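You operate a simulated robot arm through the tools that you are given. There is no shell and no other tool.

Carry out the task below with a simulated two-armed robot. There is one attempt and no reset: what you move stays moved.

Task
Pick up the cell sleeve with one hand, pass it to the other hand and put it on the island bench top on the tester side.

The check looks at the end state, three seconds after you hand in, the way a careful person would. Anything else that was tipped, shoved, dropped, spilled or broken makes it a failure.

Robot
Two 7-joint arms with two-finger parallel grippers on one trunk, on a base that drives. Base frame: it is fixed to the floor where the robot stands at the start and does not move with it; the origin is under the middle of the robot, x ahead of it, y to its left, z up; the surface under the hand at the start is at about z = 800. Lengths are in mm, angles in degrees, forces in N, time in s.
The left shoulder is at the start at [-82, 119, 851], the right one opposite. With the tool pointing down near the work surface each hand reaches from about 160 to 580 mm from the robot's upright axis, wherever it stands, measured 20 degrees to its own side. Places, roughly: island bench top on the tester side [1200, 300, 800]. Payload 3.43 kg a hand.
Tool frame (each hand has its own): the origin (TCP) lies between the finger pads and is the grasp point; the fingertips stand 30 mm ahead of it; z points along the fingers, y is the line along which they close. Largest opening 94 mm; finger width 28, thickness 10; the body of the gripper, 50 by 96 mm, starts 55 mm behind the TCP.
Orientation is told as [roll, pitch, yaw] about the base's x, y, z axes, in that order, counted from this pose: with the fingers straight down and closing along the base's y, the tool's x points along the base's -x, its y along +y and its z along -z.

Tools
- The arms move only by the tool nudge_tool. It takes "left_motion", "right_motion" or both (then of equal length, played together; a hand with none holds still); each is a list of rows, each a list of 7 numbers: the closure, from 0 (fully open) to 1 (shut), then the shift along the base's x, y, z in mm, then the turn, a rotation vector about the base's x, y, z in degrees. In form: [[claw, tx, ty, tz, wx, wy, wz], ...]. A call has 1 to 20 rows; each row shifts and turns the commanded pose from where the row before left it. A row lasts 0.2 s, in which the tool goes at most 50 mm and 8.6 degrees; a call with a longer step from one row to the next is refused whole, and so is a gripper value outside its range. A pose out of reach is approached as far as the arm can. The call stops where the force on the tool passes 40 N (or 10 N more than at its start, if that is more) or the arm is blocked; 0.2 s more then pass. Each finger travels about 153 mm/s and halts on what it meets, pressing with about 45 N; the grip force reading is that of the motor and also rises with nothing between the fingers. The clock runs only during rows and for 0.2 s after the last one: add rows that do not move to give the fingers time. It gives the time, the measured TCP pose, the force on the tool (base axes), the opening and the grip force at its end, in the units of the frame above (readings bear some noise), with the torque about the TCP (base axes, N m) and any sound that the robot's microphone picked up.
- Cameras (640 x 400 px; columns grow to the right, rows downward): "scene" is now at [28.6, -19.2, 1555.8]; the picture's right is [-0.25, -0.97, 0.00], its down [-0.76, 0.19, -0.62] and it looks along [0.60, -0.15, -0.78] (base axes); focal length 292 px, centre (320, 200). "left" rides on the left gripper at [76, -14, -103] in its tool frame; the picture's right is [0.18, 0.98, 0.00], its down [-0.75, 0.14, -0.64] and it looks along [-0.63, 0.12, 0.77] (tool axes); focal length 243 px, centre (320, 200). "right" rides on the right gripper at [76, 14, -102] in its tool frame; the picture's right is [-0.18, 0.98, 0.00], its down [-0.75, -0.14, -0.64] and it looks along [-0.63, -0.12, 0.77] (tool axes); focal length 243 px, centre (320, 200). There is no depth. A picture from a camera that has moved, and an enlarged one, comes with that camera's place and axes in the base frame and with its lens.
- grab_frame(camera): a new picture of that camera. It takes no simulated time.
- slide_trunk(by): slides the trunk up (or, below 0, down) by that many mm; the arms and the scene camera ride with it, the base frame stays. It gives what a move gives, with no picture.
- base_move(legs): drives the robot by 1 to 6 legs, each [ahead, left, turn to the left] in mm, mm and degrees, along the robot's own axes; the way and the turn of a leg run together, so that a leg with both is an arc; at most 1500 mm and 180 degrees a leg. The arms and the cameras ride along, it lands a little off, and it stops where it bumps. It gives what a move gives.
- head_to(pan, tilt): turns the head with the scene camera to pan (to the left, within 143 degrees either way) and tilt (down, from -29 to 69), counted from straight ahead of the robot. It gives what a move gives.
- inspect(camera, box): a new picture of the part [left, top, right, bottom] of that camera's present view, enlarged. It takes no simulated time.
- finish_job(): hands the job in; it is judged then, once.

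Nothing tells you exact positions but the pictures and the camera data. Unless the task says otherwise, let go and move clear before handing in.

The tools are called after "Request:" as name(argument=value, ...) on one line, values as JSON. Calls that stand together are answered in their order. nudge_tool: Moves the arms, as the interface text tells. Its arguments: {"type":"object","properties":{"left_motion":{"type":"array","items":{"type":"array","items":{"type":"number"}}},"right_motion":{"type":"array","items":{"type":"array","items":{"type":"number"}}}},"required":[]} The other tools are called the same way: slide_trunk (by) slides the trunk up or down; base_move (legs) drives the base; head_to (pan, tilt) turns the head that bears the scene camera; grab_frame (camera) takes a picture; inspect (camera, box) takes an enlarged picture of a part of a camera's view; finish_job () hands the job in.

At the start:

```text
time_s: 0.0
left_eef_pos: [296.1, 18.2, 1122.5]
left_tcp_rot: [-0.1, 0.0, 0.0]
left_ft_force: [0.4, -0.6, -0.7]
left_ft_torque: [0.03, -0.02, -0.03]
left_grip_width: 94.1
left_grasp_force: 0.0
right_eef_pos: [316.4, -290.6, 1022.6]
right_tcp_rot: [0.0, 0.0, 0.1]
right_ft_force: [0.0, -0.4, -0.8]
right_ft_torque: [-0.02, 0.0, 0.0]
right_grip_width: 94.2
right_grasp_force: 0.0
trunk travel left (down, up): [-275.0, 60.0]
robot x, y, heading: [2.5, -1.9, -0.2]
head pan, tilt: [-14.3, 51.7]
```

scene: 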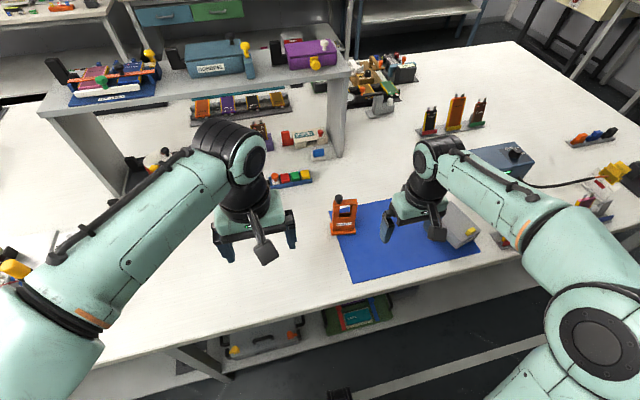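
right: 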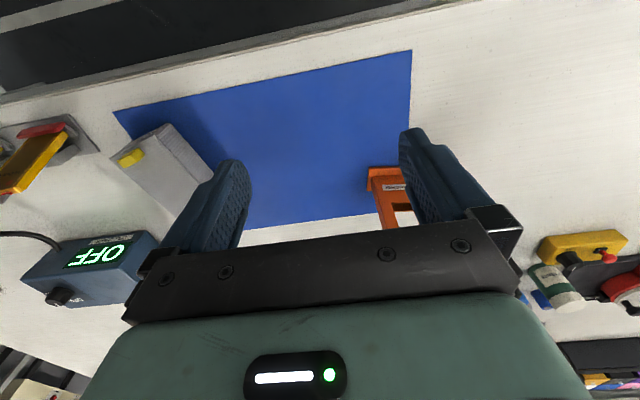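
left: 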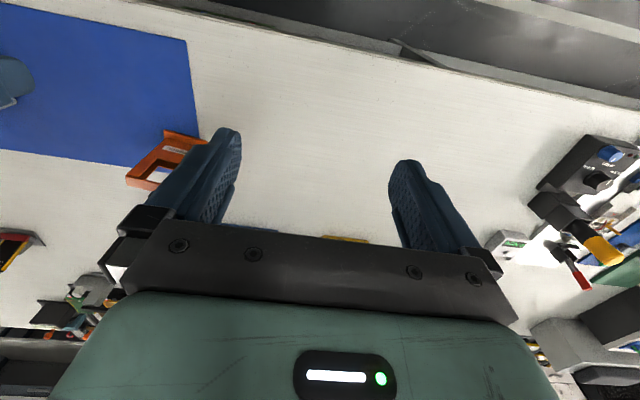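

I see a bench with a blue mat, an orange frame-like part at the mat's edge, a grey box, and a shelf with other devices. I will look closer to find the cell sleeve and the island bench.

Request:
inspect(camera="scene", box=[280, 150, 480, 290])

Request:
inspect(camera="scene", box=[180, 50, 440, 200])

Request:
inspect(camera="scene", box=[400, 80, 640, 230])

Request:
inspect(camera="scene", box=[0, 0, 360, 200])

```text
2.86 times, centred on (380, 220) of scene
camera zoom: at [28.6, -19.2, 1555.8], right [-0.25, -0.97, 0.0], down [-0.76, 0.19, -0.62], along [0.6, -0.15, -0.78], focal length 835 px, centre (149, 143)
```

zoom: 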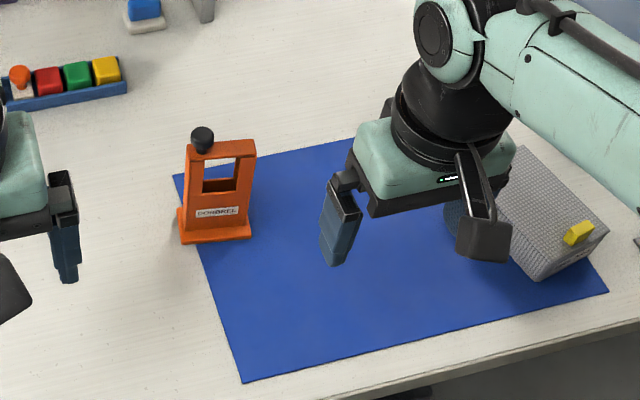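

```text
2.46 times, centred on (310, 125) of scene
camera zoom: at [28.6, -19.2, 1555.8], right [-0.25, -0.97, 0.0], down [-0.76, 0.19, -0.62], along [0.6, -0.15, -0.78], focal length 719 px, centre (345, 385)
```

zoom: 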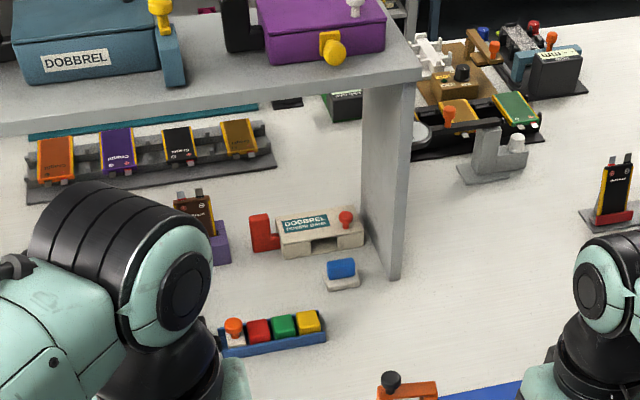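

```text
2.67 times, centred on (520, 155) of scene
camera zoom: at [28.6, -19.2, 1555.8], right [-0.25, -0.97, 0.0], down [-0.76, 0.19, -0.62], along [0.6, -0.15, -0.78], focal length 779 px, centre (-213, 320)
```

zoom: 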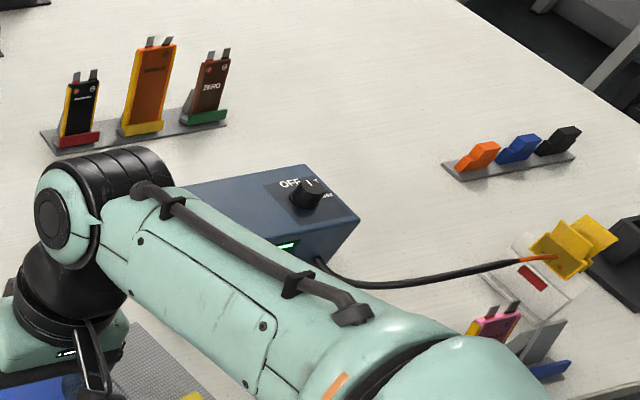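

```text
1.78 times, centred on (180, 100) of scene
camera zoom: at [28.6, -19.2, 1555.8], right [-0.25, -0.97, 0.0], down [-0.76, 0.19, -0.62], along [0.6, -0.15, -0.78], focal length 519 px, centre (569, 378)
```

zoom: 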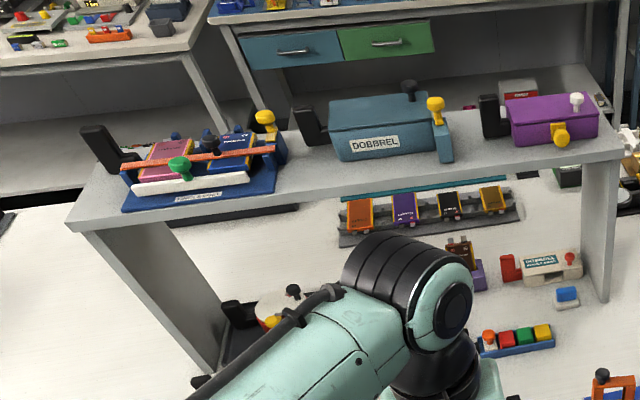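

The bench is large, and the place at about [1200, 300] lies behind the shelf, so I may need to drive around the island. I'll turn the head to survey the scene.

Request:
head_to(pan=25, tilt=30)

Request:
grab_frame(camera="scene")

Request:
head_to(pan=-30, tilt=25)

Request:
grab_frame(camera="scene")

Request:
head_to(pan=-90, tilt=30)

Request:
grab_frame(camera="scene")

Request:
head_to(pan=90, tilt=30)

Request:
grab_frame(camera="scene")

```text
time_s: 1.1
left_eef_pos: [297.2, 19.8, 1121.2]
left_tcp_rot: [0.0, 0.0, 0.0]
left_ft_force: [-0.7, 0.6, 0.8]
left_ft_torque: [0.0, 0.01, 0.0]
left_grip_width: 94.0
left_grasp_force: 0.0
right_eef_pos: [317.0, -289.0, 1021.6]
right_tcp_rot: [0.0, 0.0, 0.0]
right_ft_force: [0.3, 0.3, 0.4]
right_ft_torque: [0.01, -0.02, 0.0]
right_grip_width: 93.8
right_grasp_force: 0.0
trunk travel left (down, up): [-275.0, 60.0]
robot x, y, heading: [0.2, -1.4, -0.1]
head pan, tilt: [25.0, 30.0]
```

```text
taken
camera scene: at [37.6, 37.5, 1587.6], right [0.42, -0.91, 0.0], down [-0.45, -0.21, -0.87], along [0.79, 0.37, -0.5], focal length 292 px, centre (320, 200)
```

scene: 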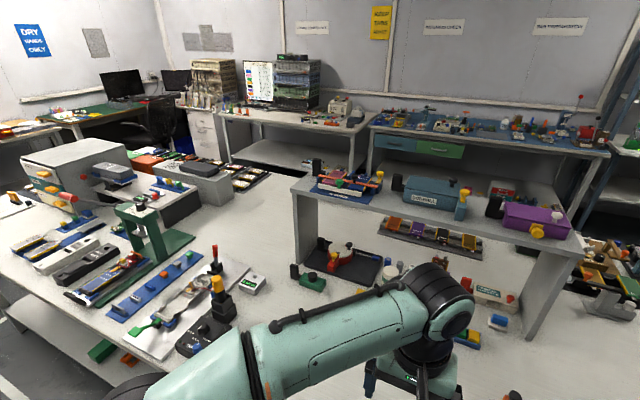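

```text
time_s: 2.3
left_eef_pos: [297.3, 19.1, 1122.0]
left_tcp_rot: [0.0, 0.0, 0.0]
left_ft_force: [0.1, -0.4, -0.7]
left_ft_torque: [0.01, -0.02, -0.02]
left_grip_width: 94.1
left_grasp_force: 0.0
right_eef_pos: [316.8, -289.6, 1021.5]
right_tcp_rot: [0.0, 0.0, 0.0]
right_ft_force: [0.1, 0.3, -0.4]
right_ft_torque: [0.04, -0.01, -0.01]
right_grip_width: 94.2
right_grasp_force: 0.1
trunk travel left (down, up): [-275.0, 60.0]
robot x, y, heading: [1.6, -0.7, 0.2]
head pan, tilt: [-30.0, 25.0]
```

```text
taken
camera scene: at [35.4, -46.6, 1595.6], right [-0.5, -0.87, 0.0], down [-0.37, 0.21, -0.91], along [0.79, -0.45, -0.42], focal length 292 px, centre (320, 200)
```

scene: 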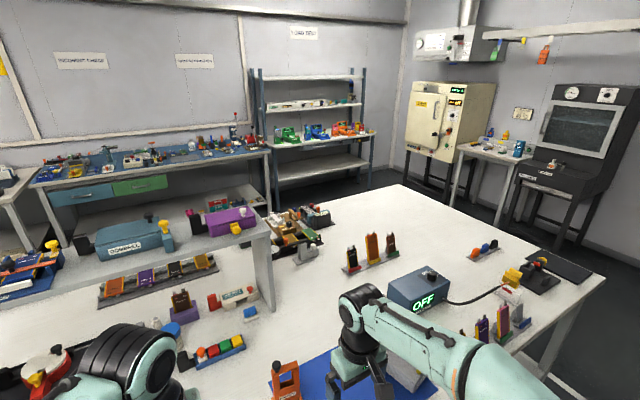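

```text
time_s: 3.6
left_eef_pos: [297.3, 18.7, 1122.6]
left_tcp_rot: [0.0, 0.0, 0.0]
left_ft_force: [0.3, 0.2, 1.0]
left_ft_torque: [0.03, -0.02, -0.05]
left_grip_width: 93.9
left_grasp_force: 0.0
right_eef_pos: [317.2, -289.9, 1021.6]
right_tcp_rot: [0.0, 0.0, 0.0]
right_ft_force: [0.1, 1.0, -0.6]
right_ft_torque: [-0.02, -0.02, -0.02]
right_grip_width: 93.9
right_grasp_force: 0.0
trunk travel left (down, up): [-275.0, 60.0]
robot x, y, heading: [-1.1, 1.9, 0.0]
head pan, tilt: [-90.0, 30.0]
```

```text
taken
camera scene: at [-44.3, -91.0, 1587.6], right [-1.0, 0.0, 0.0], down [0.0, 0.5, -0.87], along [0.0, -0.87, -0.5], focal length 292 px, centre (320, 200)
```

scene: 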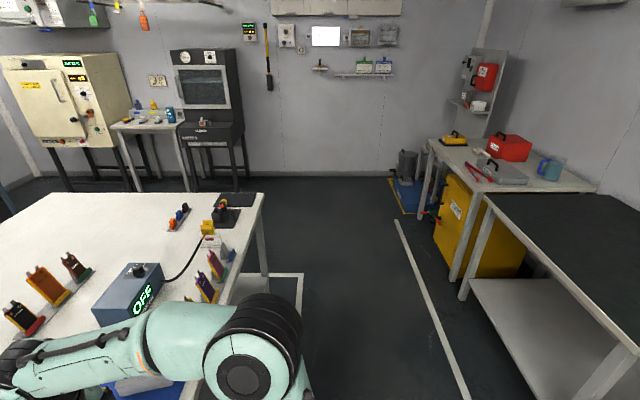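

```text
time_s: 6.3
left_eef_pos: [296.4, 18.4, 1121.6]
left_tcp_rot: [0.0, -0.1, 0.0]
left_ft_force: [0.3, 0.3, 0.4]
left_ft_torque: [0.0, 0.01, 0.02]
left_grip_width: 94.1
left_grasp_force: 0.0
right_eef_pos: [316.6, -290.0, 1022.4]
right_tcp_rot: [0.0, 0.0, 0.1]
right_ft_force: [0.5, -0.1, 0.6]
right_ft_torque: [-0.03, 0.01, 0.0]
right_grip_width: 94.1
right_grasp_force: 0.0
trunk travel left (down, up): [-275.0, 60.0]
robot x, y, heading: [-1.6, 2.7, 0.3]
head pan, tilt: [90.0, 30.0]
```

```text
taken
camera scene: at [-44.4, 89.8, 1587.6], right [1.0, 0.0, 0.0], down [0.0, -0.5, -0.87], along [0.0, 0.87, -0.5], focal length 292 px, centre (320, 200)
```

scene: 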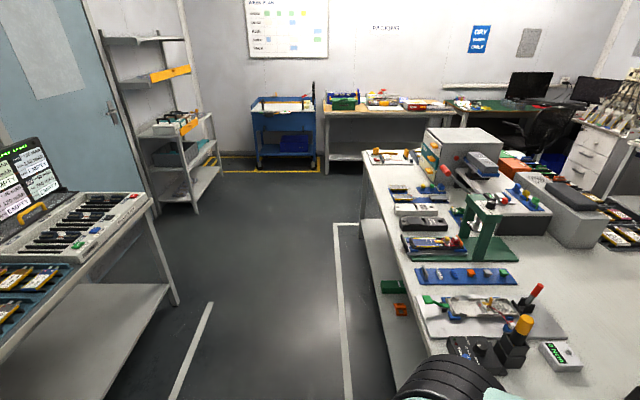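

The island bench spans roughly x 274–1470, and the riser shelf stands at x≈800, so the target is behind it on the far side. Next I'll examine the candidate objects more closely.

Request:
head_to(pan=-12, tilt=45)

Request:
grab_frame(camera="scene")

Request:
inspect(camera="scene", box=[300, 180, 420, 255])

Request:
inspect(camera="left", box=[100, 100, 260, 200])

Request:
inspect(camera="right", box=[340, 130, 480, 240])

Request:
inspect(camera="right", box=[0, 100, 240, 250])

```text
time_s: 8.1
left_eef_pos: [296.8, 19.0, 1121.8]
left_tcp_rot: [-0.2, 0.0, -0.1]
left_ft_force: [-0.1, 0.0, -0.9]
left_ft_torque: [-0.02, 0.03, -0.01]
left_grip_width: 94.0
left_grasp_force: 0.1
right_eef_pos: [316.7, -289.0, 1021.4]
right_tcp_rot: [0.0, 0.1, 0.0]
right_ft_force: [0.1, -0.7, 0.8]
right_ft_torque: [0.02, 0.03, -0.02]
right_grip_width: 93.9
right_grasp_force: 0.0
trunk travel left (down, up): [-275.0, 60.0]
robot x, y, heading: [-3.3, -0.6, -0.1]
head pan, tilt: [-12.0, 45.0]
```

```text
taken
camera scene: at [35.1, -17.4, 1565.0], right [-0.21, -0.98, 0.0], down [-0.69, 0.15, -0.71], along [0.69, -0.15, -0.71], focal length 292 px, centre (320, 200)
```

scene: 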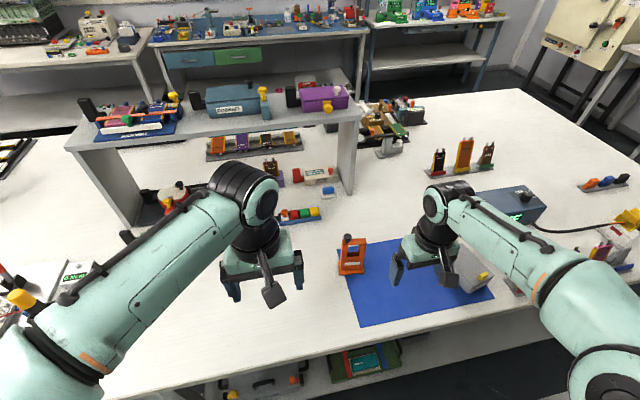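

```text
5.33 times, centred on (360, 218) of scene
camera zoom: at [35.1, -17.4, 1565.0], right [-0.21, -0.98, 0.0], down [-0.69, 0.15, -0.71], along [0.69, -0.15, -0.71], focal length 1558 px, centre (107, 107)
```

zoom: 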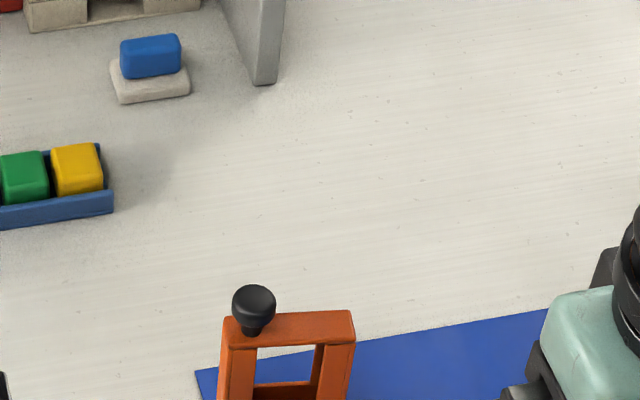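

```text
4.00 times, centred on (180, 150) of left
camera zoom: at [219.6, 4.8, 1224.7], right [-0.18, 0.98, 0.0], down [0.75, 0.14, 0.64], along [0.63, 0.12, -0.77], focal length 970 px, centre (880, 400)
```

zoom: 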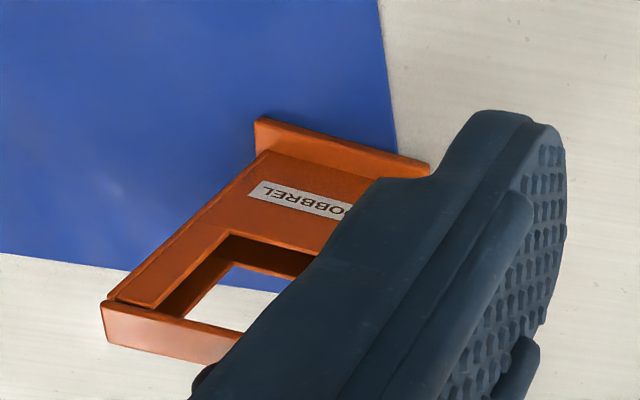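

```text
3.64 times, centred on (410, 185) of right
camera zoom: at [240.3, -275.5, 1124.8], right [0.18, 0.98, 0.0], down [0.75, -0.14, 0.64], along [0.63, -0.12, -0.77], focal length 882 px, centre (-7, 254)
```

zoom: 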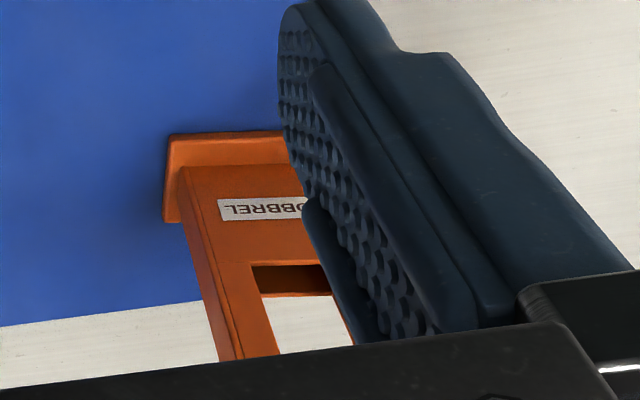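

```text
2.67 times, centred on (120, 175) of right
camera zoom: at [240.3, -275.5, 1124.8], right [0.18, 0.98, 0.0], down [0.75, -0.14, 0.64], along [0.63, -0.12, -0.77], focal length 647 px, centre (853, 267)
```

zoom: 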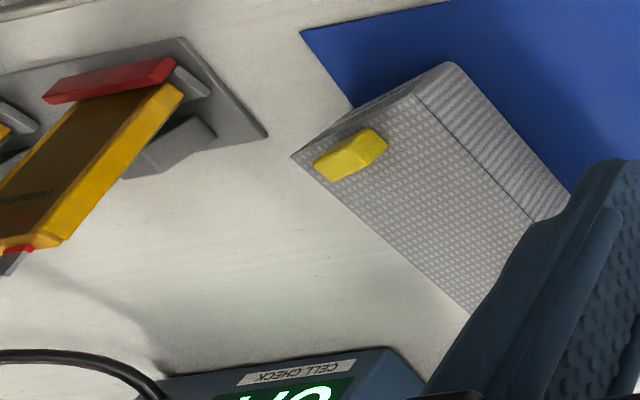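

The blue box reads "CELL CHECK", so that is likely some tester, and the grey woven box with a yellow tab could be a fabric sleeve. I'll move the right hand aside and up to see both candidates properly.

Request:
nudge_tool(right_motion=[[0, -25, -40, 10, 0, 0, 0], [0, -25, -40, 10, 0, 0, 0], [0, -25, -40, 10, 0, 0, 0], [0, -25, -40, 10, 0, 0, 0], [0, -10, -30, 10, 0, 0, 0]])

Request:
grab_frame(camera="right")

Request:
grab_frame(camera="scene")

```text
time_s: 9.3
left_eef_pos: [296.0, 19.4, 1122.1]
left_tcp_rot: [0.0, 0.0, 0.0]
left_ft_force: [0.4, 0.5, 0.1]
left_ft_torque: [-0.01, 0.04, -0.02]
left_grip_width: 94.1
left_grasp_force: 0.0
right_eef_pos: [205.3, -479.0, 1072.3]
right_tcp_rot: [0.1, 0.0, 0.0]
right_ft_force: [-0.1, 0.0, -0.2]
right_ft_torque: [0.03, 0.02, 0.01]
right_grip_width: 94.2
right_grasp_force: 0.2
trunk travel left (down, up): [-275.0, 60.0]
robot x, y, heading: [1.2, -1.5, -0.1]
head pan, tilt: [-12.0, 45.0]
```

```text
taken
camera right: at [129.1, -464.6, 1174.3], right [0.18, 0.98, 0.0], down [0.75, -0.14, 0.64], along [0.63, -0.12, -0.77], focal length 243 px, centre (320, 200)
```

right: 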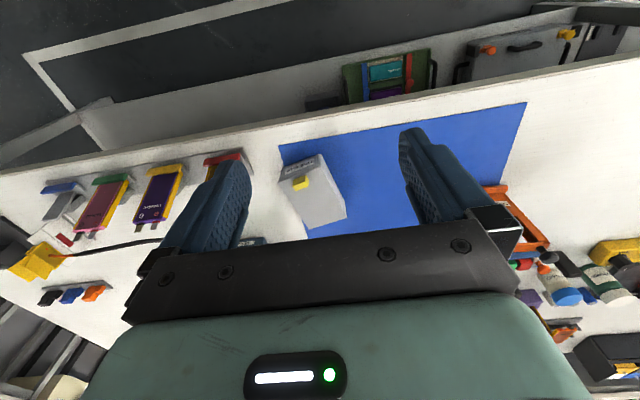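

```text
taken
camera scene: at [35.5, -18.0, 1565.0], right [-0.21, -0.98, 0.0], down [-0.69, 0.15, -0.71], along [0.69, -0.15, -0.71], focal length 292 px, centre (320, 200)
```

scene: 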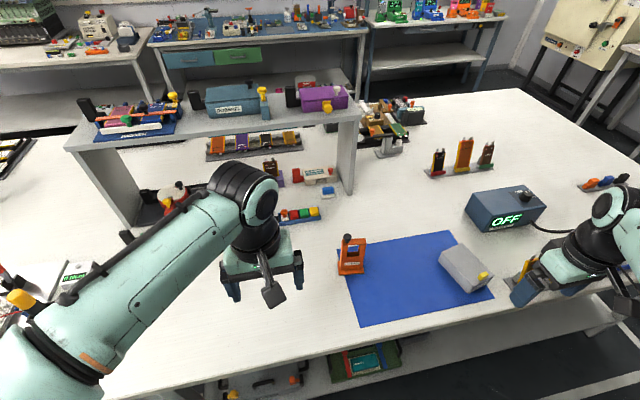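

Request:
inspect(camera="right", box=[260, 130, 380, 240])

Request:
inspect(camera="scene", box=[430, 230, 530, 300])

Request:
inspect(camera="scene", box=[320, 220, 400, 290])

Request:
inspect(camera="right", box=[440, 160, 600, 260])

```text
3.64 times, centred on (320, 185) of right
camera zoom: at [129.1, -464.6, 1174.3], right [0.18, 0.98, 0.0], down [0.75, -0.14, 0.64], along [0.63, -0.12, -0.77], focal length 882 px, centre (320, 254)
```

zoom: 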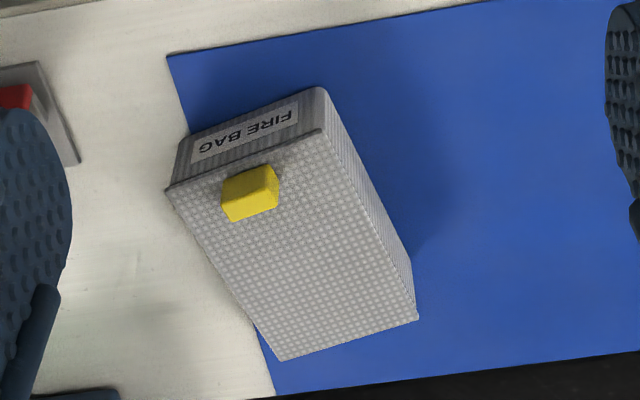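

```text
5.71 times, centred on (480, 265) of scene
camera zoom: at [35.5, -18.0, 1565.0], right [-0.21, -0.98, 0.0], down [-0.69, 0.15, -0.71], along [0.69, -0.15, -0.71], focal length 1669 px, centre (-594, -171)
```

zoom: 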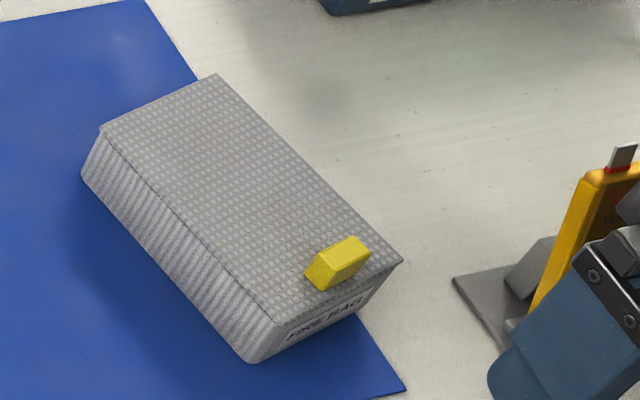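

```text
5.71 times, centred on (360, 255) of scene
camera zoom: at [35.5, -18.0, 1565.0], right [-0.21, -0.98, 0.0], down [-0.69, 0.15, -0.71], along [0.69, -0.15, -0.71], focal length 1669 px, centre (91, -114)
```

zoom: 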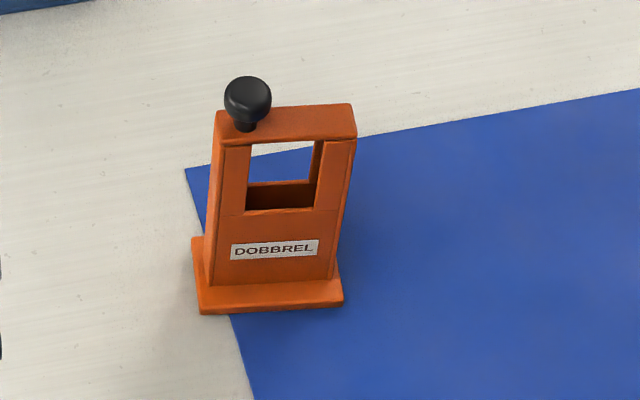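

```text
4.00 times, centred on (520, 210) of right
camera zoom: at [129.1, -464.6, 1174.3], right [0.18, 0.98, 0.0], down [0.75, -0.14, 0.64], along [0.63, -0.12, -0.77], focal length 970 px, centre (-480, 160)
```

zoom: 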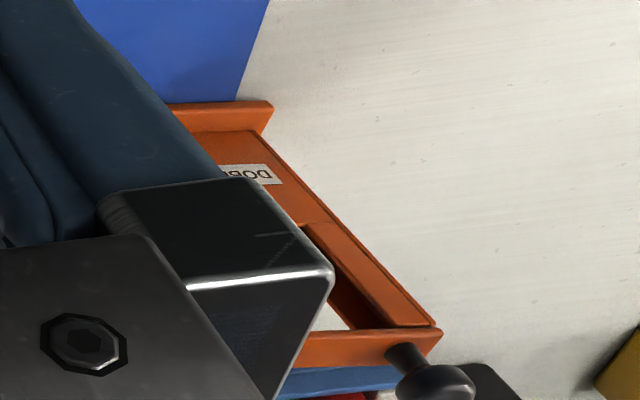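

The grey box is labelled "FIRE BAG", so it isn't the sleeve; the orange hollow frame with a window and knob looks like a cell sleeve. I'll check the rest of the bench for other candidates before committing.

Request:
head_to(pan=45, tilt=40)

Request:
grab_frame(camera="scene")

Request:
inspect(camera="scene", box=[0, 60, 320, 260])

Request:
inspect(camera="scene", box=[320, 60, 640, 260])

Request:
head_to(pan=-45, tilt=40)

Request:
inspect(camera="scene", box=[200, 60, 520, 260])

Request:
inspect(camera="scene", box=[0, 0, 320, 200])

```text
time_s: 10.5
left_eef_pos: [296.9, 19.1, 1121.3]
left_tcp_rot: [-0.1, 0.1, 0.1]
left_ft_force: [1.4, -0.5, 0.6]
left_ft_torque: [-0.01, 0.01, -0.03]
left_grip_width: 93.8
left_grasp_force: 0.0
right_eef_pos: [205.6, -477.9, 1071.1]
right_tcp_rot: [0.0, 0.1, 0.1]
right_ft_force: [0.3, -0.2, -0.3]
right_ft_torque: [0.0, 0.03, 0.04]
right_grip_width: 93.9
right_grasp_force: 0.1
trunk travel left (down, up): [-275.0, 60.0]
robot x, y, heading: [-4.7, -0.3, 0.2]
head pan, tilt: [45.0, 40.0]
```

```text
taken
camera scene: at [15.8, 59.4, 1572.3], right [0.71, -0.71, 0.0], down [-0.45, -0.45, -0.77], along [0.54, 0.54, -0.64], focal length 292 px, centre (320, 200)
```

scene: 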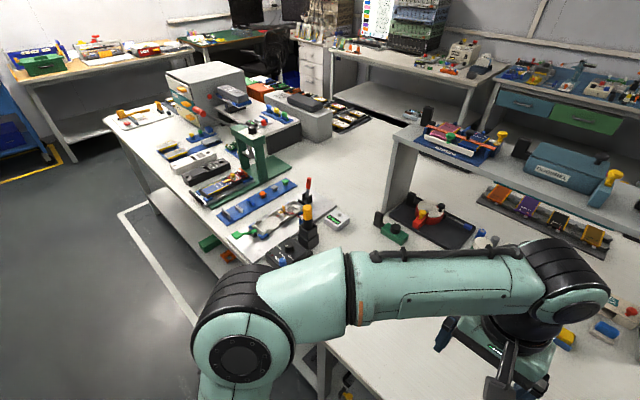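

```text
2.00 times, centred on (160, 160) of scene
camera zoom: at [15.8, 59.4, 1572.3], right [0.71, -0.71, 0.0], down [-0.45, -0.45, -0.77], along [0.54, 0.54, -0.64], focal length 584 px, centre (640, 280)
```

zoom: 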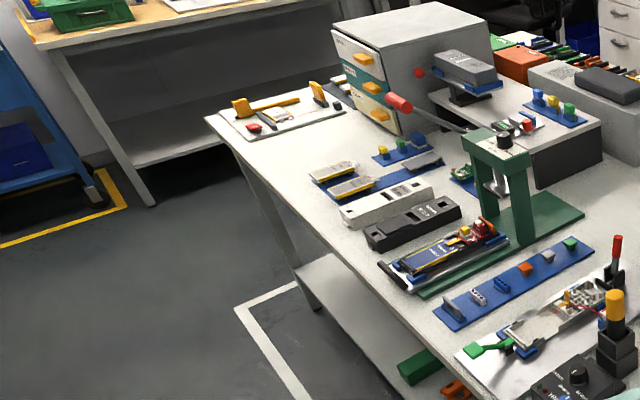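

```text
2.00 times, centred on (480, 160) of scene
camera zoom: at [15.8, 59.4, 1572.3], right [0.71, -0.71, 0.0], down [-0.45, -0.45, -0.77], along [0.54, 0.54, -0.64], focal length 584 px, centre (0, 280)
```

zoom: 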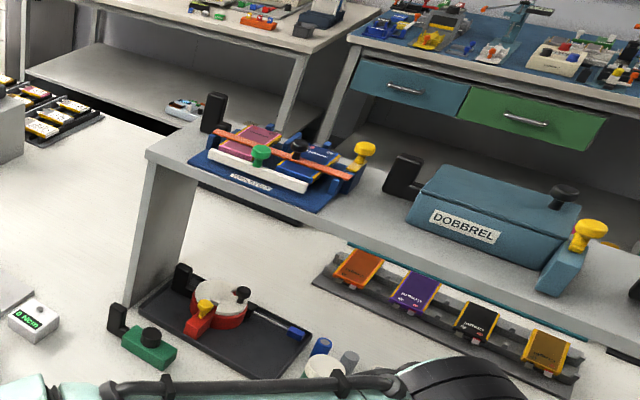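

```text
time_s: 12.2
left_eef_pos: [297.6, 18.6, 1121.8]
left_tcp_rot: [0.0, 0.0, 0.0]
left_ft_force: [0.0, -0.5, -0.2]
left_ft_torque: [-0.02, -0.05, 0.03]
left_grip_width: 94.0
left_grasp_force: 0.1
right_eef_pos: [205.7, -477.8, 1071.6]
right_tcp_rot: [0.0, 0.0, 0.0]
right_ft_force: [0.2, -0.3, 0.6]
right_ft_torque: [0.0, -0.02, -0.02]
right_grip_width: 94.1
right_grasp_force: 0.1
trunk travel left (down, up): [-275.0, 60.0]
robot x, y, heading: [-0.9, -0.1, -0.2]
head pan, tilt: [-45.0, 40.0]
```

```text
2.00 times, centred on (360, 160) of scene
camera zoom: at [15.8, -60.7, 1572.3], right [-0.71, -0.71, 0.0], down [-0.45, 0.45, -0.77], along [0.54, -0.54, -0.64], focal length 584 px, centre (240, 280)
```

zoom: 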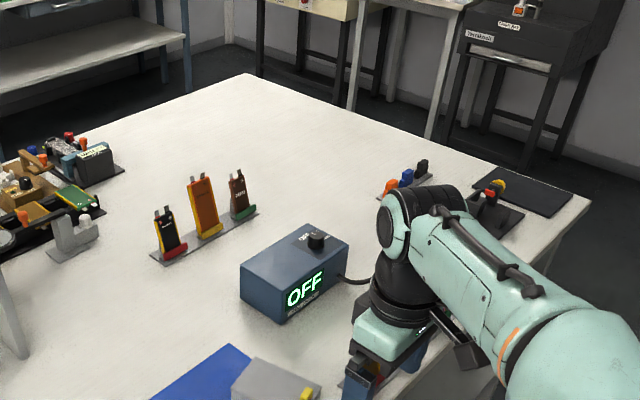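

```text
2.00 times, centred on (160, 100) of scene
camera zoom: at [15.8, -60.7, 1572.3], right [-0.71, -0.71, 0.0], down [-0.45, 0.45, -0.77], along [0.54, -0.54, -0.64], focal length 584 px, centre (640, 400)
```

zoom: 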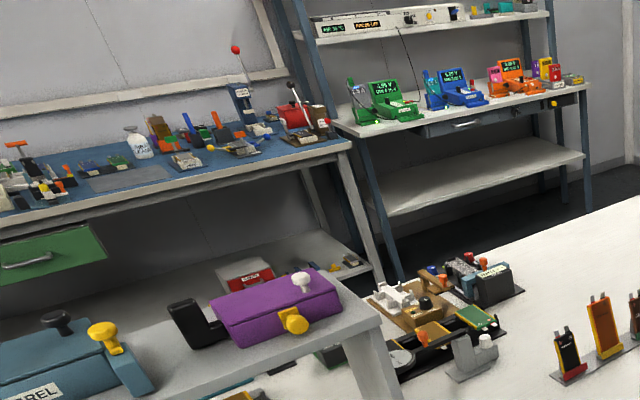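

The orange part stands at about [481, -205] (foot ≈74×38 mm, body ≈64 wide × 20 deep, top at z≈931, knob above, turned about -8.5°). I'll bring the right hand in tilted forward about 50° so that it grips low on the sides, leaving the top free for the left hand.

Request:
nudge_tool(right_motion=[[0, 18, 35, 0, 0, -8.4, 0], [0, 18, 35, 0, 0, -8.4, 0], [0, 18, 35, 0, 0, -8.4, 0], [0, 18, 35, 0, 0, -8.4, 0], [0, 18, 35, 0, 0, -8.4, 0], [0, 18, 35, 0, 0, -8.4, 0], [0, 18, 35, 0, 0, 0, -8.5], [0, 18, 35, -15, 0, 0, 0]])

Request:
grab_frame(camera="right")

Request:
head_to(pan=-18, tilt=50)

Request:
grab_frame(camera="scene")

```text
time_s: 14.0
left_eef_pos: [298.5, 19.3, 1121.9]
left_tcp_rot: [0.0, -0.1, 0.0]
left_ft_force: [-0.9, -0.3, 0.2]
left_ft_torque: [0.01, -0.01, -0.03]
left_grip_width: 93.7
left_grasp_force: 0.0
right_eef_pos: [352.7, -199.1, 1058.7]
right_tcp_rot: [0.1, -50.4, -8.7]
right_ft_force: [0.5, 0.8, 0.5]
right_ft_torque: [-0.03, -0.02, -0.02]
right_grip_width: 93.9
right_grasp_force: 0.0
trunk travel left (down, up): [-275.0, 60.0]
robot x, y, heading: [1.4, 1.7, -0.1]
head pan, tilt: [-45.0, 40.0]
```

```text
taken
camera right: at [228.3, -166.2, 1065.7], right [0.26, 0.95, 0.14], down [-0.04, -0.14, 0.99], along [0.96, -0.27, 0.0], focal length 243 px, centre (320, 200)
```

right: 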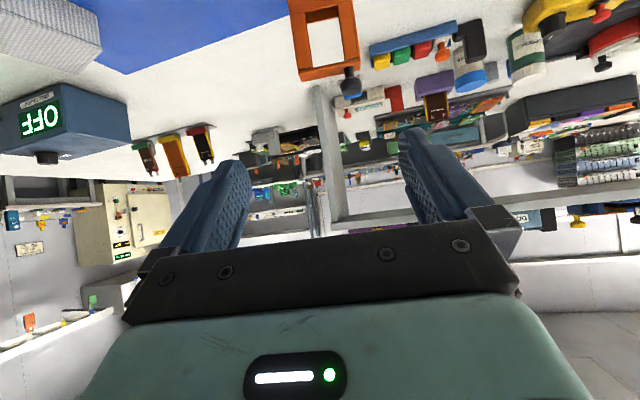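

```text
time_s: 14.9
left_eef_pos: [297.3, 19.3, 1122.1]
left_tcp_rot: [0.0, 0.1, 0.0]
left_ft_force: [0.1, 0.3, 0.3]
left_ft_torque: [-0.02, 0.01, -0.02]
left_grip_width: 94.0
left_grasp_force: 0.2
right_eef_pos: [351.2, -199.4, 1059.2]
right_tcp_rot: [-0.1, -50.4, -8.5]
right_ft_force: [1.4, -1.1, 0.7]
right_ft_torque: [-0.02, 0.0, 0.0]
right_grip_width: 94.2
right_grasp_force: 0.0
trunk travel left (down, up): [-275.0, 60.0]
robot x, y, heading: [-1.3, -3.0, -0.2]
head pan, tilt: [-18.0, 50.0]
```

```text
taken
camera scene: at [28.9, -24.5, 1558.1], right [-0.31, -0.95, 0.0], down [-0.73, 0.24, -0.64], along [0.61, -0.2, -0.77], focal length 292 px, centre (320, 200)
```

scene: 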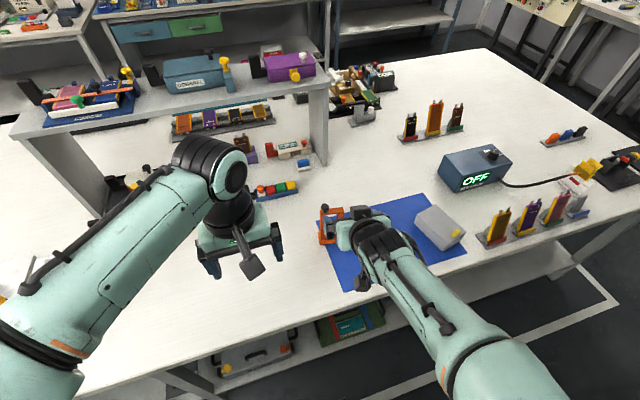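

The right hand is tilted as planned, and the sleeve is visible upside down at the top of the right view. I'll zoom in to refine its position before approaching.

Request:
inspect(camera="right", box=[260, 0, 400, 110])

Request:
inspect(camera="scene", box=[290, 180, 410, 260])

Request:
inspect(camera="left", box=[60, 80, 260, 220])

```text
3.64 times, centred on (330, 55) of right
camera zoom: at [227.3, -166.7, 1066.1], right [0.26, 0.95, 0.14], down [-0.04, -0.14, 0.99], along [0.96, -0.26, 0.0], focal length 882 px, centre (284, 727)
```

zoom: 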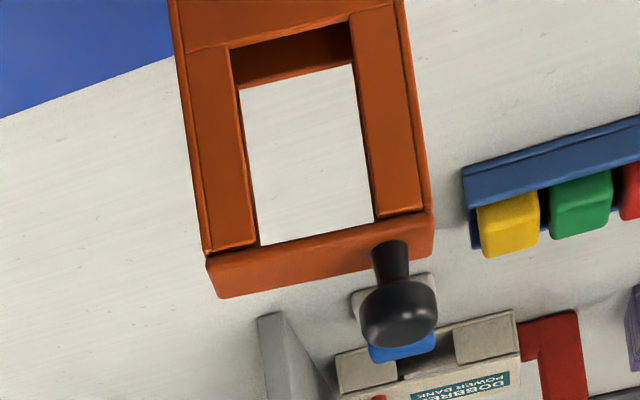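

```text
5.00 times, centred on (350, 220) of scene
camera zoom: at [28.9, -24.5, 1558.1], right [-0.31, -0.95, 0.0], down [-0.73, 0.24, -0.64], along [0.61, -0.2, -0.77], focal length 1461 px, centre (170, 100)
```

zoom: 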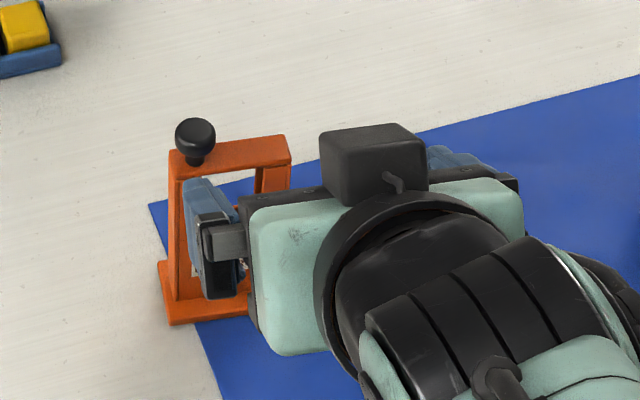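

```text
2.86 times, centred on (160, 150) of left
camera zoom: at [219.6, 4.7, 1224.7], right [-0.18, 0.98, 0.0], down [0.75, 0.14, 0.64], along [0.63, 0.12, -0.77], focal length 693 px, centre (777, 343)
```

zoom: 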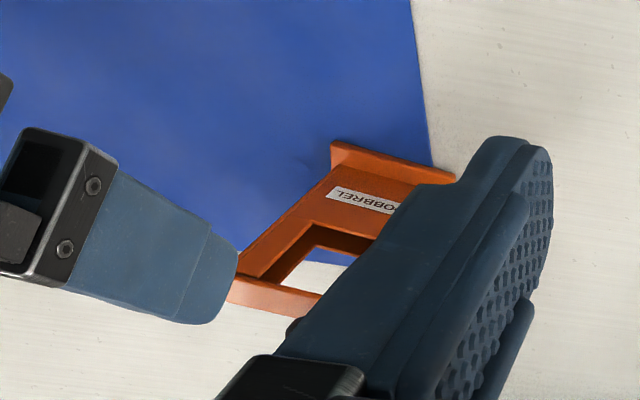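

The sleeve's outline fits my estimate; there is also a black block on the upper side of the right gripper that I want to identify before approaching.

Request:
inspect(camera="scene", box=[300, 170, 460, 310])

Request:
inspect(camera="scene", box=[170, 120, 310, 300])

```text
2.86 times, centred on (380, 240) of scene
camera zoom: at [28.9, -24.5, 1558.1], right [-0.31, -0.95, 0.0], down [-0.73, 0.24, -0.64], along [0.61, -0.2, -0.77], focal length 835 px, centre (149, 86)
```

zoom: 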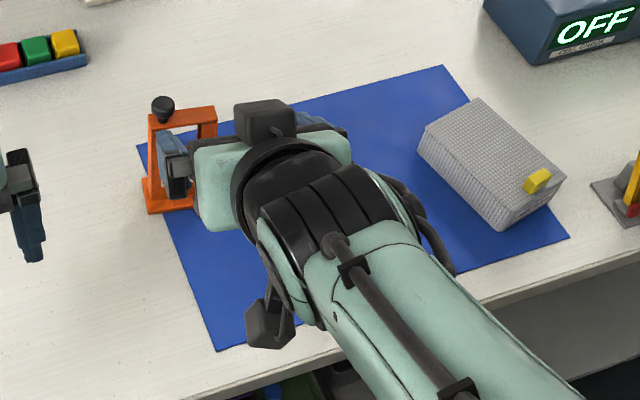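

```text
2.22 times, centred on (240, 210) of scene
camera zoom: at [28.9, -24.5, 1558.1], right [-0.31, -0.95, 0.0], down [-0.73, 0.24, -0.64], along [0.61, -0.2, -0.77], focal length 649 px, centre (498, 178)
```

zoom: 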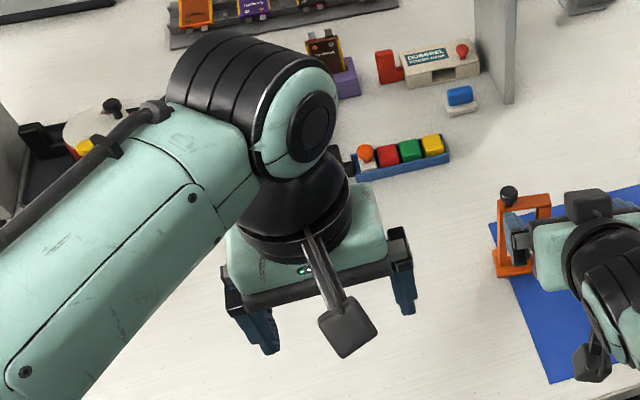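

The black block sits on the outer side of each gripper and clears. The refined sleeve position is body centre ≈[483, -206], top z≈931, yaw ≈-8.3°. I'll move the right hand to a pre-grasp pose 110 mm back along its fingers.

Request:
nudge_tool(right_motion=[[0, 11, 1.6, -34, 0, 0, 0], [0, 11, 1.6, -34, 0, 0, 0], [0, 11, 1.6, -34, 0, 0, 0], [0, 11, 1.6, -35, 0, 0, 0], [0, 0, 0, 0, 0, 0, 0]])

Request:
grab_frame(camera="right")

Request:
inspect(camera="scene", box=[290, 180, 430, 290])

Request:
grab_frame(camera="left")

```text
time_s: 16.1
left_eef_pos: [296.2, 18.6, 1121.1]
left_tcp_rot: [0.0, 0.1, 0.0]
left_ft_force: [-1.0, 0.1, -0.1]
left_ft_torque: [0.01, -0.02, -0.02]
left_grip_width: 94.2
left_grasp_force: 0.1
right_eef_pos: [394.7, -193.3, 922.3]
right_tcp_rot: [0.1, -50.4, -8.6]
right_ft_force: [0.0, 1.0, -1.1]
right_ft_torque: [0.0, 0.01, 0.01]
right_grip_width: 94.3
right_grasp_force: 0.0
trunk travel left (down, up): [-275.0, 60.0]
robot x, y, heading: [3.2, 4.0, -0.1]
head pan, tilt: [-18.0, 50.0]
```

```text
taken
camera right: at [269.6, -159.8, 928.5], right [0.26, 0.95, 0.14], down [-0.04, -0.14, 0.99], along [0.96, -0.26, 0.0], focal length 243 px, centre (320, 200)
```

right: 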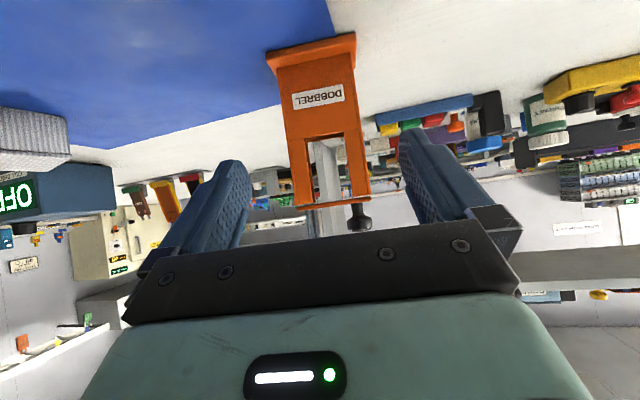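

```text
3.64 times, centred on (360, 235) of scene
camera zoom: at [28.2, -24.5, 1558.1], right [-0.31, -0.95, 0.0], down [-0.73, 0.24, -0.64], along [0.61, -0.2, -0.77], focal length 1062 px, centre (174, 73)
```

zoom: 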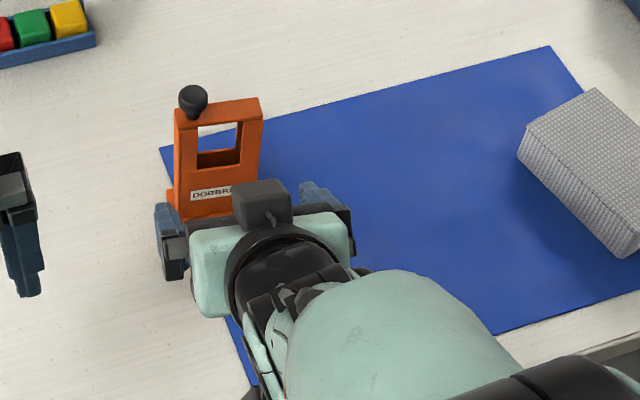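

```text
taken
camera left: at [219.1, 4.6, 1224.8], right [-0.18, 0.98, 0.0], down [0.75, 0.14, 0.64], along [0.63, 0.12, -0.77], focal length 243 px, centre (320, 200)
```

left: 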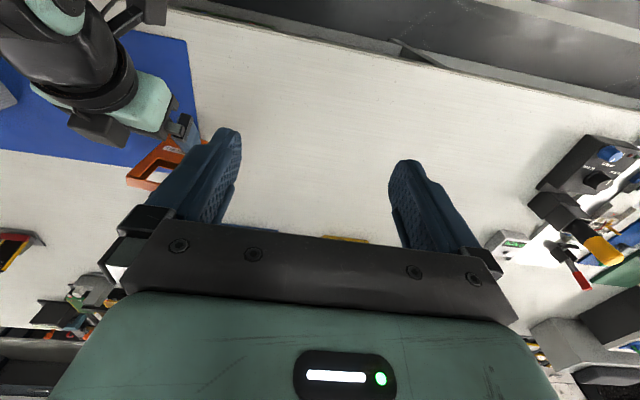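

Alignment looks good: the sleeve is centred between the right fingers. Now I'll advance along the fingers to straddle the lower body, without closing yet.

Request:
nudge_tool(right_motion=[[0, 16.8, -2.5, -14, 0, 0, 0], [0, 16.8, -2.5, -14, 0, 0, 0], [0, 16.8, -2.5, -14, 0, 0, 0], [0, 16.8, -2.5, -14, 0, 0, 0], [0, 16.8, -2.5, -14, 0, 0, 0], [0, 0, 0, 0, 0, 0, 0]])

Request:
grab_frame(camera="right")

Request:
inspect(camera="scene", box=[290, 180, 430, 290])

```text
time_s: 17.5
left_eef_pos: [296.5, 18.2, 1121.8]
left_tcp_rot: [0.0, 0.0, -0.1]
left_ft_force: [0.1, -0.2, 0.1]
left_ft_torque: [0.03, -0.02, 0.02]
left_grip_width: 94.2
left_grasp_force: 0.0
right_eef_pos: [479.0, -203.9, 848.8]
right_tcp_rot: [0.1, -50.4, -8.5]
right_ft_force: [-0.9, 0.2, 0.4]
right_ft_torque: [0.03, -0.02, 0.02]
right_grip_width: 94.0
right_grasp_force: 0.0
trunk travel left (down, up): [-275.0, 60.0]
robot x, y, heading: [-0.9, -0.3, 0.1]
head pan, tilt: [-18.0, 50.0]
```

```text
taken
camera right: at [354.9, -171.4, 857.2], right [0.26, 0.95, 0.14], down [-0.04, -0.14, 0.99], along [0.96, -0.26, 0.0], focal length 243 px, centre (320, 200)
```

right: 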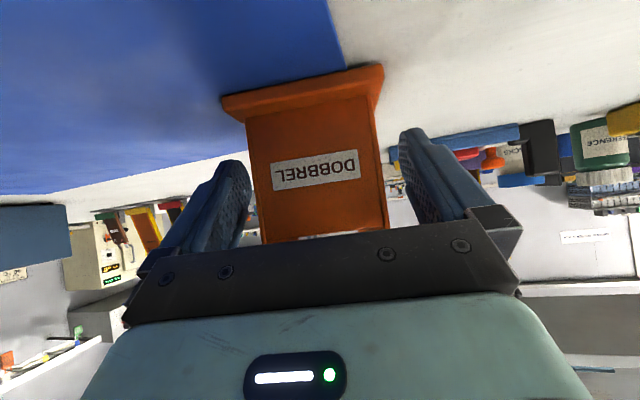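

```text
3.64 times, centred on (360, 235) of scene
camera zoom: at [28.5, -24.9, 1558.1], right [-0.31, -0.95, 0.0], down [-0.73, 0.24, -0.64], along [0.61, -0.2, -0.77], focal length 1062 px, centre (174, 73)
```

zoom: 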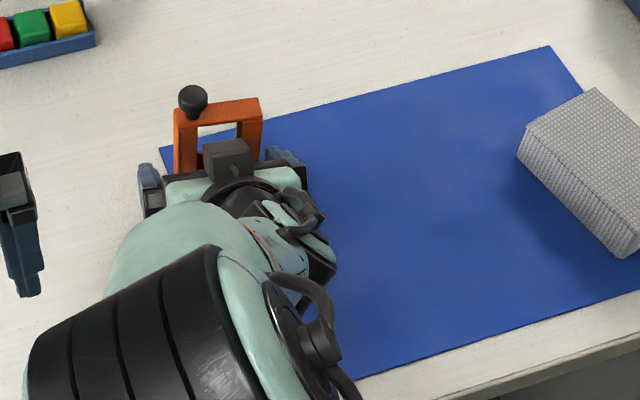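

The fingers straddle the solid lower body with about 4 mm of lateral offset. I'll shift 3 mm to the right and close.

Request:
nudge_tool(right_motion=[[0, -0.5, -3, 2, 0, 0, 0], [0, 0, 0, 0, 0, 0, 0], [0.25, 0, 0, 0, 0, 0, 0], [1, 0, 0, 0, 0, 0, 0], [1, 0, 0, 0, 0, 0, 0], [1, 0, 0, 0, 0, 0, 0], [1, 0, 0, 0, 0, 0, 0]])

Request:
grab_frame(camera="right")

Request:
inspect(camera="scene", box=[290, 180, 430, 290])

```text
time_s: 19.1
left_eef_pos: [296.1, 18.4, 1122.3]
left_tcp_rot: [0.0, -0.1, 0.0]
left_ft_force: [-0.3, 0.0, -0.5]
left_ft_torque: [0.04, 0.01, 0.01]
left_grip_width: 93.7
left_grasp_force: 0.0
right_eef_pos: [478.2, -207.1, 852.8]
right_tcp_rot: [0.0, -50.4, -8.5]
right_ft_force: [-0.5, 0.9, 0.4]
right_ft_torque: [0.01, -0.01, 0.02]
right_grip_width: 68.8
right_grasp_force: 45.1
trunk travel left (down, up): [-275.0, 60.0]
robot x, y, heading: [0.1, 0.8, 0.0]
head pan, tilt: [-18.0, 50.0]
```

```text
taken
camera right: at [354.2, -174.6, 859.3], right [0.26, 0.95, 0.14], down [-0.04, -0.14, 0.99], along [0.96, -0.26, 0.0], focal length 243 px, centre (320, 200)
```

right: 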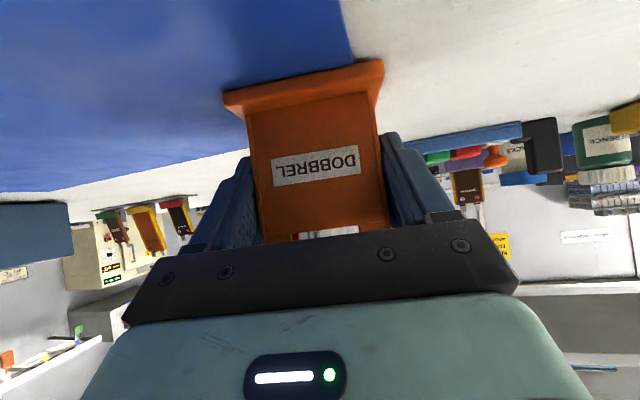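

```text
3.64 times, centred on (360, 235) of scene
camera zoom: at [28.8, -24.3, 1558.1], right [-0.31, -0.95, 0.0], down [-0.73, 0.24, -0.64], along [0.61, -0.2, -0.77], focal length 1062 px, centre (174, 73)
```

zoom: 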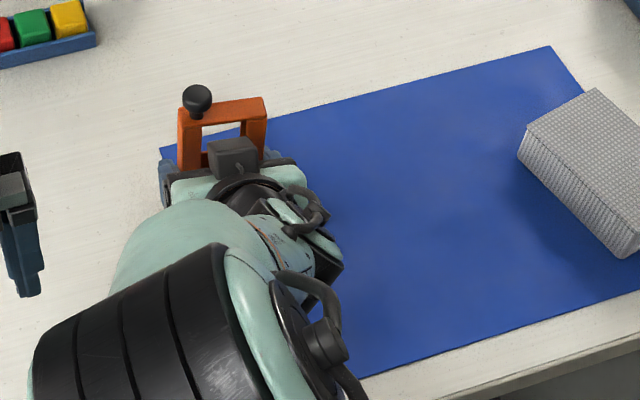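

The grip is firm (opening 68.8 mm, 45 N). Lifting straight up.

Request:
nudge_tool(right_motion=[[1, 0, 0, 10, 0, 0, 0], [1, 0, 0, 20, 0, 0, 0], [1, 0, 0, 30, 0, 0, 0], [1, 0, 0, 35, 0, 0, 0], [1, 0, 0, 35, 0, 0, 0], [1, 0, 0, 0, 0, 0, 0]])

Request:
grab_frame(camera="right")

Request:
grab_frame(camera="scene")

Request:
grab_frame(camera="left")

```text
time_s: 20.5
left_eef_pos: [296.6, 18.0, 1121.4]
left_tcp_rot: [0.0, 0.0, 0.0]
left_ft_force: [-0.3, 0.1, 0.5]
left_ft_torque: [0.03, 0.0, -0.01]
left_grip_width: 94.0
left_grasp_force: 0.0
right_eef_pos: [478.0, -210.1, 984.0]
right_tcp_rot: [0.0, -50.5, -8.4]
right_ft_force: [0.0, -0.7, -0.6]
right_ft_torque: [0.0, 0.0, -0.02]
right_grip_width: 68.4
right_grasp_force: 45.1
trunk travel left (down, up): [-275.0, 60.0]
robot x, y, heading: [2.4, -1.8, -0.1]
head pan, tilt: [-18.0, 50.0]
```

```text
taken
camera right: at [353.4, -177.2, 990.5], right [0.26, 0.95, 0.14], down [-0.03, -0.14, 0.99], along [0.96, -0.26, 0.0], focal length 243 px, centre (320, 200)
```

right: 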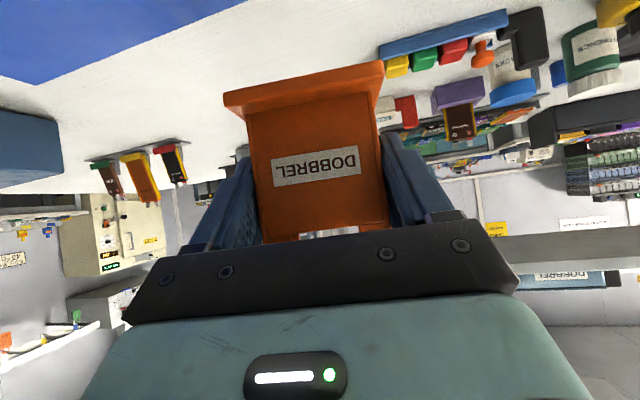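

```text
taken
camera scene: at [29.2, -24.3, 1558.1], right [-0.31, -0.95, 0.0], down [-0.73, 0.24, -0.64], along [0.61, -0.2, -0.77], focal length 292 px, centre (320, 200)
```

scene: 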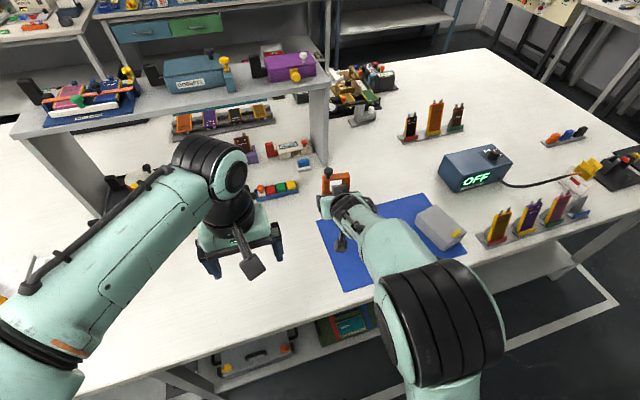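

```text
taken
camera left: at [219.9, 4.9, 1224.6], right [-0.18, 0.98, 0.0], down [0.75, 0.14, 0.64], along [0.63, 0.12, -0.77], focal length 243 px, centre (320, 200)
```

left: 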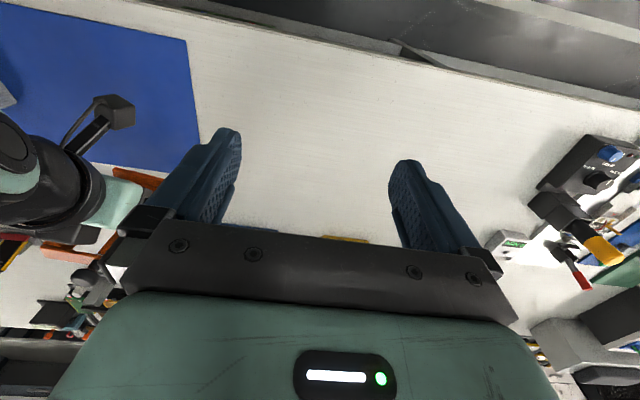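

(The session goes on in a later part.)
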